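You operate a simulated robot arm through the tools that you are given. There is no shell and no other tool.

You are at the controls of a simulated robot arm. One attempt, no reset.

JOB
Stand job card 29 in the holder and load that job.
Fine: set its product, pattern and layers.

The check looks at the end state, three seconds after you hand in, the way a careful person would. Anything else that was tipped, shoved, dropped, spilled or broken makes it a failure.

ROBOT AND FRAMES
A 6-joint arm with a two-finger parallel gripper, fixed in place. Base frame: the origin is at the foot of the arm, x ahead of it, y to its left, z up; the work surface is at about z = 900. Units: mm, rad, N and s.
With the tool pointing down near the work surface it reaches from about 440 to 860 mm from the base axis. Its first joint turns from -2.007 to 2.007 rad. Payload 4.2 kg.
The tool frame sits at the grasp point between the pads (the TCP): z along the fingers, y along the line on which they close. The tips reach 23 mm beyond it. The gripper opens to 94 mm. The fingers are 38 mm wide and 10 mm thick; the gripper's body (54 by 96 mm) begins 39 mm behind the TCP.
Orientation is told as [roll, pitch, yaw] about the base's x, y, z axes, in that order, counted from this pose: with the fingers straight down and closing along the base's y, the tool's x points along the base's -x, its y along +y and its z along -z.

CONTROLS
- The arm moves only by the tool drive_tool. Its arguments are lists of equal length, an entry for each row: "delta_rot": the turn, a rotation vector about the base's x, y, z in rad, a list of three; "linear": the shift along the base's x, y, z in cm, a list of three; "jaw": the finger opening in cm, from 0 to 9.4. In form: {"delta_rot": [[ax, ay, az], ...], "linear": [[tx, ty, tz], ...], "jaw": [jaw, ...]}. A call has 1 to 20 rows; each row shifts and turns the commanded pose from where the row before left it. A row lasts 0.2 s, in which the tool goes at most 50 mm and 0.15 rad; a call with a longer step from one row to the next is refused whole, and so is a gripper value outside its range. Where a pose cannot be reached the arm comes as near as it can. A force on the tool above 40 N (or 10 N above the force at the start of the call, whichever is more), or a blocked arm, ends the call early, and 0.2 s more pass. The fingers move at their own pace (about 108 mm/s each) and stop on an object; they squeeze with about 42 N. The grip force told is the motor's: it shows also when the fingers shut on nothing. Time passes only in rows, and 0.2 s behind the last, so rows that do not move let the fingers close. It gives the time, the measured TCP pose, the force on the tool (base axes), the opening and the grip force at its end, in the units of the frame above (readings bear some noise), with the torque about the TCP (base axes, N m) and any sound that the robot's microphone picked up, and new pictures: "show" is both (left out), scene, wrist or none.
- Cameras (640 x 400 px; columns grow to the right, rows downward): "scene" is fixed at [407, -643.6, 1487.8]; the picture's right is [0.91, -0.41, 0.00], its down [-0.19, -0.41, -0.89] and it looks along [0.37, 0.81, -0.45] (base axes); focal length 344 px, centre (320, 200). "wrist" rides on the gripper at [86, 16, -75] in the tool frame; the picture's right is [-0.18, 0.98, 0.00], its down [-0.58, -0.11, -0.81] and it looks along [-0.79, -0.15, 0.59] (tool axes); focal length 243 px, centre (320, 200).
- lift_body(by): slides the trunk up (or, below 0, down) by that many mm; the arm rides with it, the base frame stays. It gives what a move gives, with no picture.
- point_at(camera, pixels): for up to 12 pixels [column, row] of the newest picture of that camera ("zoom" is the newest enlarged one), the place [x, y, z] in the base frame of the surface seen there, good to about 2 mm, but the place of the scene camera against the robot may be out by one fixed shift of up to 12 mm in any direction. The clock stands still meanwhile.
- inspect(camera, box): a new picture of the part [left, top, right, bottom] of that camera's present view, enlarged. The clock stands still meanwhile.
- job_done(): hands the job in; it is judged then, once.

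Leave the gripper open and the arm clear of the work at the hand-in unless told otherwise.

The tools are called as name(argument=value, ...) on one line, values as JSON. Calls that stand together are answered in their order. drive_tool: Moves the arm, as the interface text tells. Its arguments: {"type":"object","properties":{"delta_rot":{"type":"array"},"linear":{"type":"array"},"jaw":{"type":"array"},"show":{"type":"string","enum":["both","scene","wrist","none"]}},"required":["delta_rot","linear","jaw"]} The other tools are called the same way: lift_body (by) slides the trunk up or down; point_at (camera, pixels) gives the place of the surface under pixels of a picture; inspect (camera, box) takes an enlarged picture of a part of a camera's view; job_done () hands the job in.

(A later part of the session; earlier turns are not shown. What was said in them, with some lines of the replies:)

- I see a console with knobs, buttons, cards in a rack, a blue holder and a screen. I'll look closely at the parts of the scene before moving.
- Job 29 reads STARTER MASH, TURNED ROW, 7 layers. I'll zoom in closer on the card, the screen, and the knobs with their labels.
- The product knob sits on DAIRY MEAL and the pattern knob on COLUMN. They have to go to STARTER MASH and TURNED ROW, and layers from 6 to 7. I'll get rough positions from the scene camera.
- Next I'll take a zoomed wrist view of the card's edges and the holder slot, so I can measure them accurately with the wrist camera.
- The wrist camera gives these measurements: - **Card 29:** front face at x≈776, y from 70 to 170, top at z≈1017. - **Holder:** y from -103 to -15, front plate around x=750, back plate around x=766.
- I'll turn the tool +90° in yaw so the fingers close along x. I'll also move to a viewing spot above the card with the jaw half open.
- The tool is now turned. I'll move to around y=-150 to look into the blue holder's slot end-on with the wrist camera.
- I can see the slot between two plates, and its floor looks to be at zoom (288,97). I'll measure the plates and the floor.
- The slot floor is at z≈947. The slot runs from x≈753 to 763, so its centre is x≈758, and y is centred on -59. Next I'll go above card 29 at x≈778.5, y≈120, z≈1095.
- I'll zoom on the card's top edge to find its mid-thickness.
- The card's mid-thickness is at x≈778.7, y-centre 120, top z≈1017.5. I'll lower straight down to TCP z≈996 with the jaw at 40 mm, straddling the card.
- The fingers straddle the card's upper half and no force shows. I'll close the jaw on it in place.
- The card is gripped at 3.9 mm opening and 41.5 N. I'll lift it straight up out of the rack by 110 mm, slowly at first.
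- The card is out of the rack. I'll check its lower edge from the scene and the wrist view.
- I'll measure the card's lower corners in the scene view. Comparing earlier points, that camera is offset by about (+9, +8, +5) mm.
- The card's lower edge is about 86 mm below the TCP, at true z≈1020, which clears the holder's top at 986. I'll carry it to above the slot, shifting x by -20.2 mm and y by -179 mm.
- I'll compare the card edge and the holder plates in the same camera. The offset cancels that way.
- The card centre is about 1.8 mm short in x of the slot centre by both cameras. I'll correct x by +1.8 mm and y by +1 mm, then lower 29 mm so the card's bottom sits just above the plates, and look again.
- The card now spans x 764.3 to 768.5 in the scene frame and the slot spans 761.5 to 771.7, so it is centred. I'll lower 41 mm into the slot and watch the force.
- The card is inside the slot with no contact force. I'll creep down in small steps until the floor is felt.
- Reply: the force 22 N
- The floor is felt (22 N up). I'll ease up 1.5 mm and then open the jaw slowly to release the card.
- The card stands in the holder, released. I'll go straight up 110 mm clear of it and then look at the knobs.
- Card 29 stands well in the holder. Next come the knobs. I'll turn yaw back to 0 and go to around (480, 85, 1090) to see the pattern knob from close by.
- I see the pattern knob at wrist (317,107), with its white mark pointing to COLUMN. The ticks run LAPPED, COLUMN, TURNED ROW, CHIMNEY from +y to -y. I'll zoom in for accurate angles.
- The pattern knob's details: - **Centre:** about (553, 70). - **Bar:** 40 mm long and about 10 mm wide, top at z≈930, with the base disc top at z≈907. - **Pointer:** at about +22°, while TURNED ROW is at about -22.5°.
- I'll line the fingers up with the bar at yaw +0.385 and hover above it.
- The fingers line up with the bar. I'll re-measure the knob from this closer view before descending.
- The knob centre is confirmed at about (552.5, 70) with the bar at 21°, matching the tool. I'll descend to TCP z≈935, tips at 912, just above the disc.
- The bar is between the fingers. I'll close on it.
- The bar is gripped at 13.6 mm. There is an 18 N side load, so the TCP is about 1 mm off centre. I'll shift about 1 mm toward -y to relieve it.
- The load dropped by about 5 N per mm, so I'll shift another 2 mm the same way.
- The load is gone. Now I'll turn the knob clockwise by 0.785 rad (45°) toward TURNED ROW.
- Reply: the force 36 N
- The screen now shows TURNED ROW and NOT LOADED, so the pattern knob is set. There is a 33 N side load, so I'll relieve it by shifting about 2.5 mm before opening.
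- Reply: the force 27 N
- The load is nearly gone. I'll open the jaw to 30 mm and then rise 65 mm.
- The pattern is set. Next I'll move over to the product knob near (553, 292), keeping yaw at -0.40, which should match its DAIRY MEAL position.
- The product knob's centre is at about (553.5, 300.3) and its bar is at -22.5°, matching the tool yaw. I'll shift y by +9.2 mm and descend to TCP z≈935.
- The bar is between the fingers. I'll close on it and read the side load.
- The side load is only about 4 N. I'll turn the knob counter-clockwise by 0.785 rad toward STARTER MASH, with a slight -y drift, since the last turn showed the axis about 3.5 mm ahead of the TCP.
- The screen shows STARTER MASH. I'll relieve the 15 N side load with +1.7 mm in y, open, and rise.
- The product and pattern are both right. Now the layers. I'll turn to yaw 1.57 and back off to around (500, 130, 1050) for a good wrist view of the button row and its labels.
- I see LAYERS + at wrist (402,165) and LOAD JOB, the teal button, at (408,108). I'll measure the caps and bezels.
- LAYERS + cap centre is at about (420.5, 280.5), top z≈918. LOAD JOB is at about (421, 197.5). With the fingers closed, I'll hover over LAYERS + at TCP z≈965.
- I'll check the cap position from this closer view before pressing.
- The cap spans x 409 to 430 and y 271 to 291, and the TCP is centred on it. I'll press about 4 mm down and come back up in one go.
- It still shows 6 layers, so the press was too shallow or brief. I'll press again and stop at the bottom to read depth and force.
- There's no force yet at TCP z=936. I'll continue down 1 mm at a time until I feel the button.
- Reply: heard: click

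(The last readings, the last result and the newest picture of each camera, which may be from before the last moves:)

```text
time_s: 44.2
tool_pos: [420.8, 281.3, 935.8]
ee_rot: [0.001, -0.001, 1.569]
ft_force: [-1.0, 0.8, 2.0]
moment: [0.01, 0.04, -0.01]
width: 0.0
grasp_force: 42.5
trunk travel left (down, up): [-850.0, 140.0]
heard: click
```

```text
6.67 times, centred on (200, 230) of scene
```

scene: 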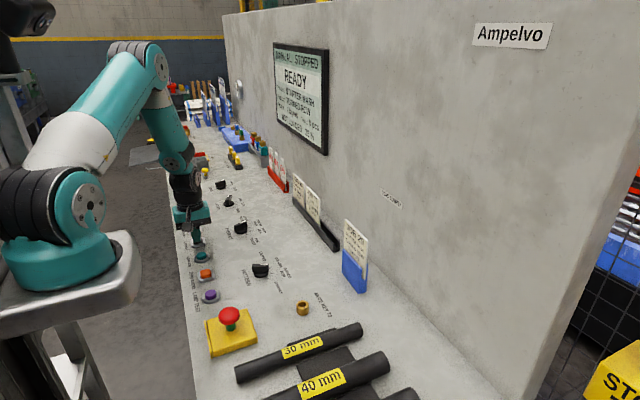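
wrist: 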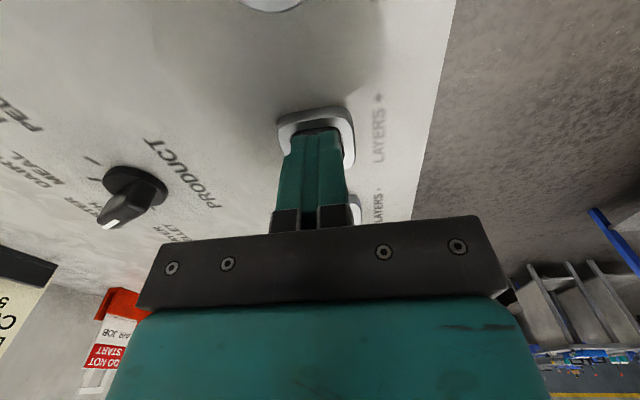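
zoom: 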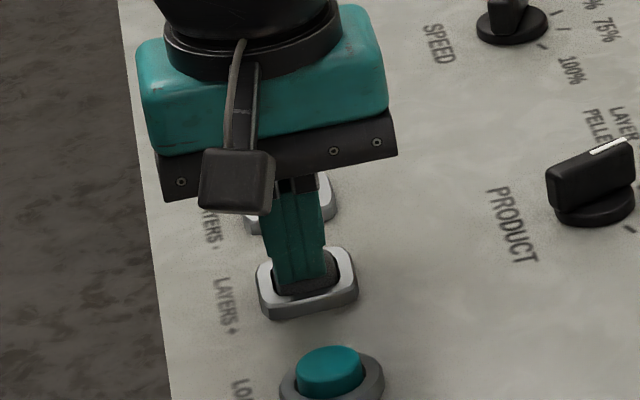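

Heard a click. I'll read the screen.

inspect(camera="scene", box=[265, 40, 335, 155])

```text
3.48 times, centred on (300, 98) of scene
```

zoom: 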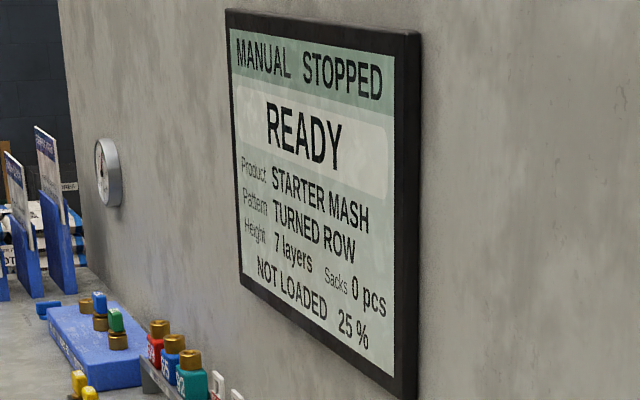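

The screen shows 7 layers. I'll go straight up, then over LOAD JOB (y shift -83 mm), and stop above it.

drive_tool(delta_rot=[[0, 0, 0], [0, 0, 0], [0, 0, 0], [0, 0, 0], [0, 0, 0], [0, 0, 0], [0, 0, 0]], linear=[[0, 0, 1.0], [0, 0, 2.0], [0, 0, 1.0], [0, -2.8, 0], [0, -2.8, 0], [0, -2.7, 0], [0, 0, 0]], jaw=[0, 0, 0, 0, 0, 0, 0])

inspect(camera="scene", box=[265, 40, 335, 155])

inspect(camera="wrist", box=[220, 60, 420, 230])

```text
time_s: 45.8
tool_pos: [420.4, 197.4, 975.9]
ee_rot: [-0.001, -0.001, 1.569]
ft_force: [0.1, 0.0, -0.3]
moment: [0.01, -0.01, 0.02]
width: 0.0
grasp_force: 42.2
trunk travel left (down, up): [-850.0, 140.0]
```

scene: 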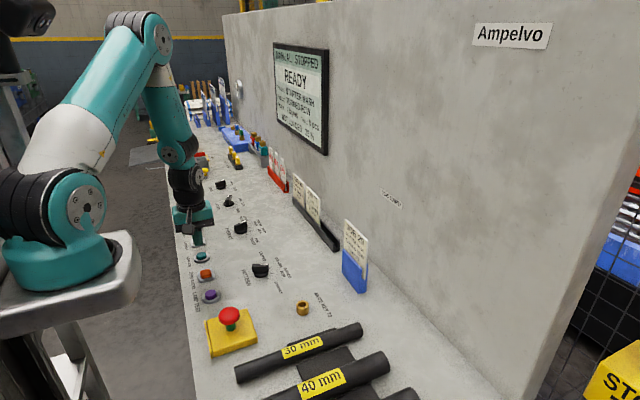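
wrist: 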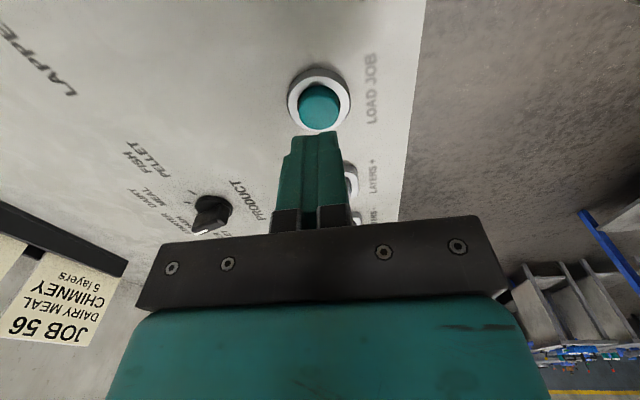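

```text
3.48 times, centred on (300, 98) of scene
```

zoom: 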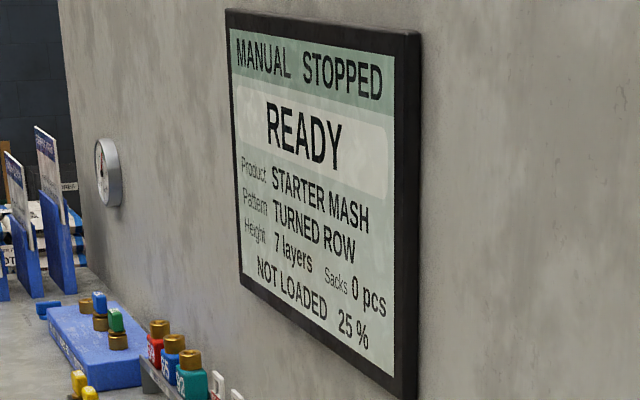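

```text
2.35 times, centred on (320, 145) of wrist
```

zoom: 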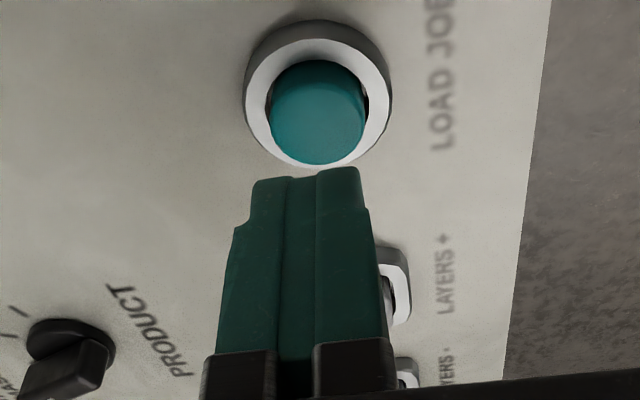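

Screen: STARTER MASH, TURNED ROW, 7 layers, NOT LOADED. I'll check the teal cap's centre under the closed fingers.

point_at(camera="zoom", pixels=[[318, 110], [280, 110], [358, 110], [318, 150], [318, 85], [318, 160], [255, 110], [385, 105], [318, 60]])

```text
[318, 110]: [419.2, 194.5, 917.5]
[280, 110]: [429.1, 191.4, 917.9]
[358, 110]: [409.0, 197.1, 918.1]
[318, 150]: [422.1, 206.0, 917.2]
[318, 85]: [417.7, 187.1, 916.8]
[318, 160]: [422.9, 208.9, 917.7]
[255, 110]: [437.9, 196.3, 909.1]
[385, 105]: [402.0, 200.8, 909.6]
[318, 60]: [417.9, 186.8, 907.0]
```

The TCP is centred on the LOAD JOB cap at (420, 198). I'll descend and press gently to about z=935 in small steps.

drive_tool(delta_rot=[[0, 0, 0], [0, 0, 0], [0, 0, 0], [0, 0, 0], [0, 0, 0]], linear=[[0, 0, -2.5], [0, 0, -1.0], [0, 0, -0.3], [0, 0, -0.2], [0, 0, 0]], jaw=[0, 0, 0, 0, 0], show="scene")

inspect(camera="scene", box=[265, 40, 335, 155])

```text
time_s: 47.0
tool_pos: [420.8, 196.8, 935.1]
ee_rot: [0.0, 0.0, 1.568]
ft_force: [-0.6, 1.3, 1.6]
moment: [-0.01, -0.03, -0.03]
width: 0.0
grasp_force: 42.0
trunk travel left (down, up): [-850.0, 140.0]
heard: click
```

scene: 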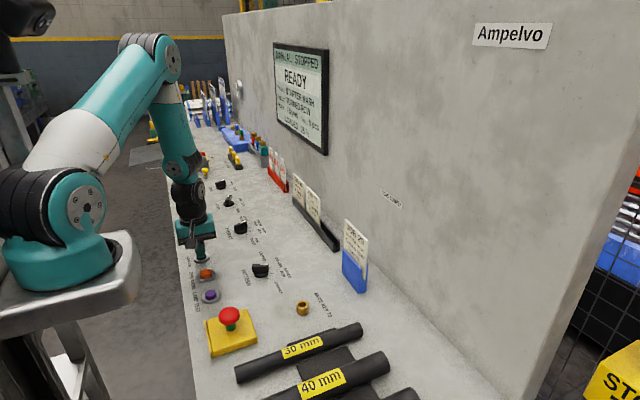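

```text
3.48 times, centred on (300, 98) of scene
```

zoom: 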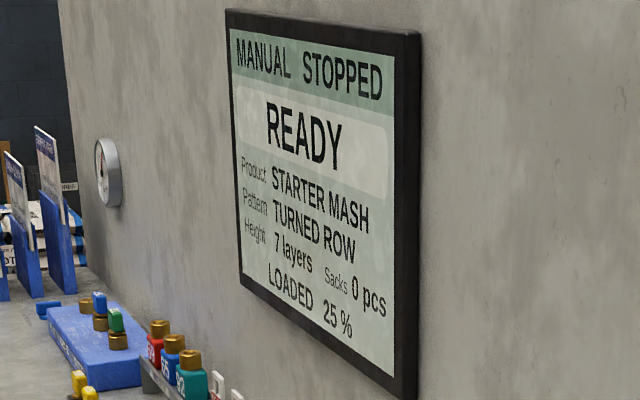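

The button clicked and the screen reads LOADED with STARTER MASH, TURNED ROW, 7 layers. I'll rise straight up, clear of the console, and open the gripper.

drive_tool(delta_rot=[[0, 0, 0], [0, 0, 0], [0, 0, 0], [0, 0, 0], [0, 0, 0], [0, 0, 0], [0, 0, 0], [0, 0, 0]], linear=[[0, 0, 1.0], [0, 0, 2.5], [0, 0, 4.0], [0, 0, 4.5], [0.5, 0, 4.5], [1.0, 0, 4.0], [0, 0, 0], [0, 0, 0]], jaw=[0, 0, 0, 2, 5, 7, 7, 7])

inspect(camera="scene", box=[265, 40, 335, 155])

inspect(camera="scene", box=[270, 160, 390, 310])

inspect(camera="scene", box=[160, 160, 300, 310])

```text
time_s: 48.8
tool_pos: [434.1, 198.4, 1139.5]
ee_rot: [0.0, 0.0, 1.569]
ft_force: [0.0, 0.9, -0.1]
moment: [-0.01, -0.01, 0.01]
width: 70.1
grasp_force: 0.1
trunk travel left (down, up): [-850.0, 140.0]
```

scene: 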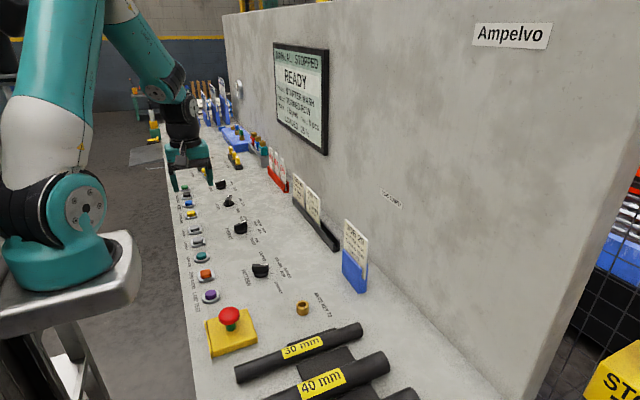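
wrist: 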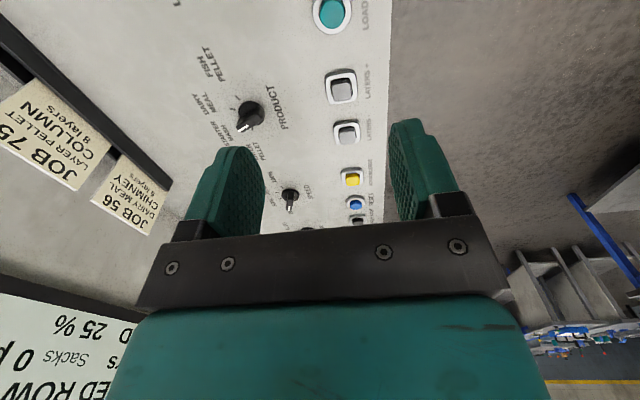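

```text
3.48 times, centred on (300, 98) of scene
```

zoom: 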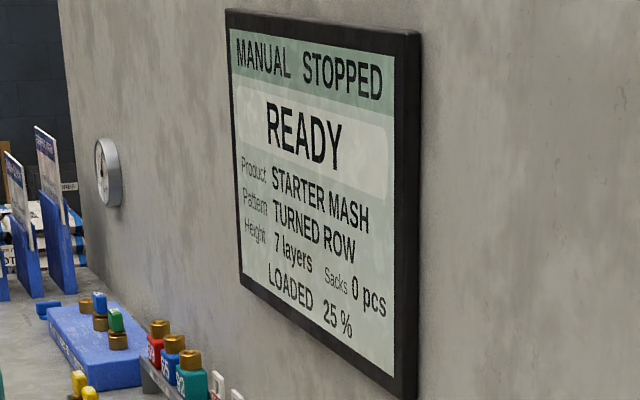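

```text
2.67 times, centred on (330, 235) of scene
```

zoom: 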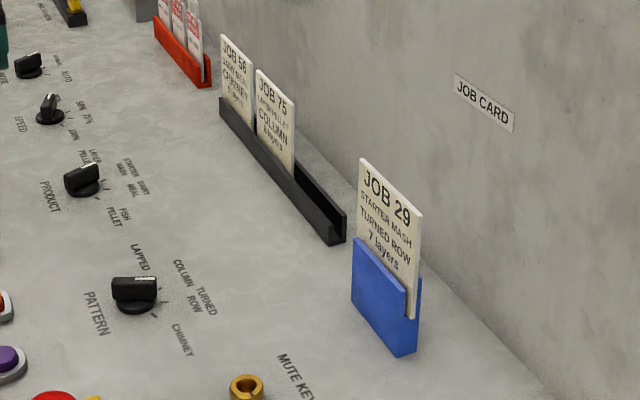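

```text
2.67 times, centred on (230, 235) of scene
```

zoom: 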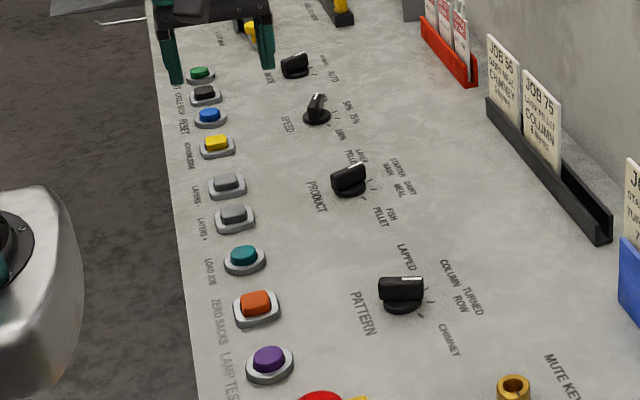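

The card stands in the holder. The screen shows STARTER MASH, TURNED ROW, 7 layers, LOADED, still in MANUAL at 25 %. The other cards and knobs are undisturbed, the gripper is open, and the arm is clear at z≈1140. I'll hand in.

job_done()

```text
The job is handed in.
```

Job card 29 is standing in the blue holder and the job is loaded. When I handed in, the screen read STARTER MASH, TURNED ROW, 7 layers, LOADED.

- **Settings:** I turned the product knob from DAIRY MEAL to STARTER MASH and the pattern knob from COLUMN to TURNED ROW. One press of LAYERS + took the layers from 6 to 7, then I pressed LOAD JOB. My first LAYERS + press was too shallow and didn't count.
- **Left as it was:** the machine is still in MANUAL, stopped, at 25 % speed. In the final pictures, the other cards and the rest of the console looked undisturbed.
- **Arm:** the gripper is open and well above the console.

The hand-in was accepted, but no result of the check came back.
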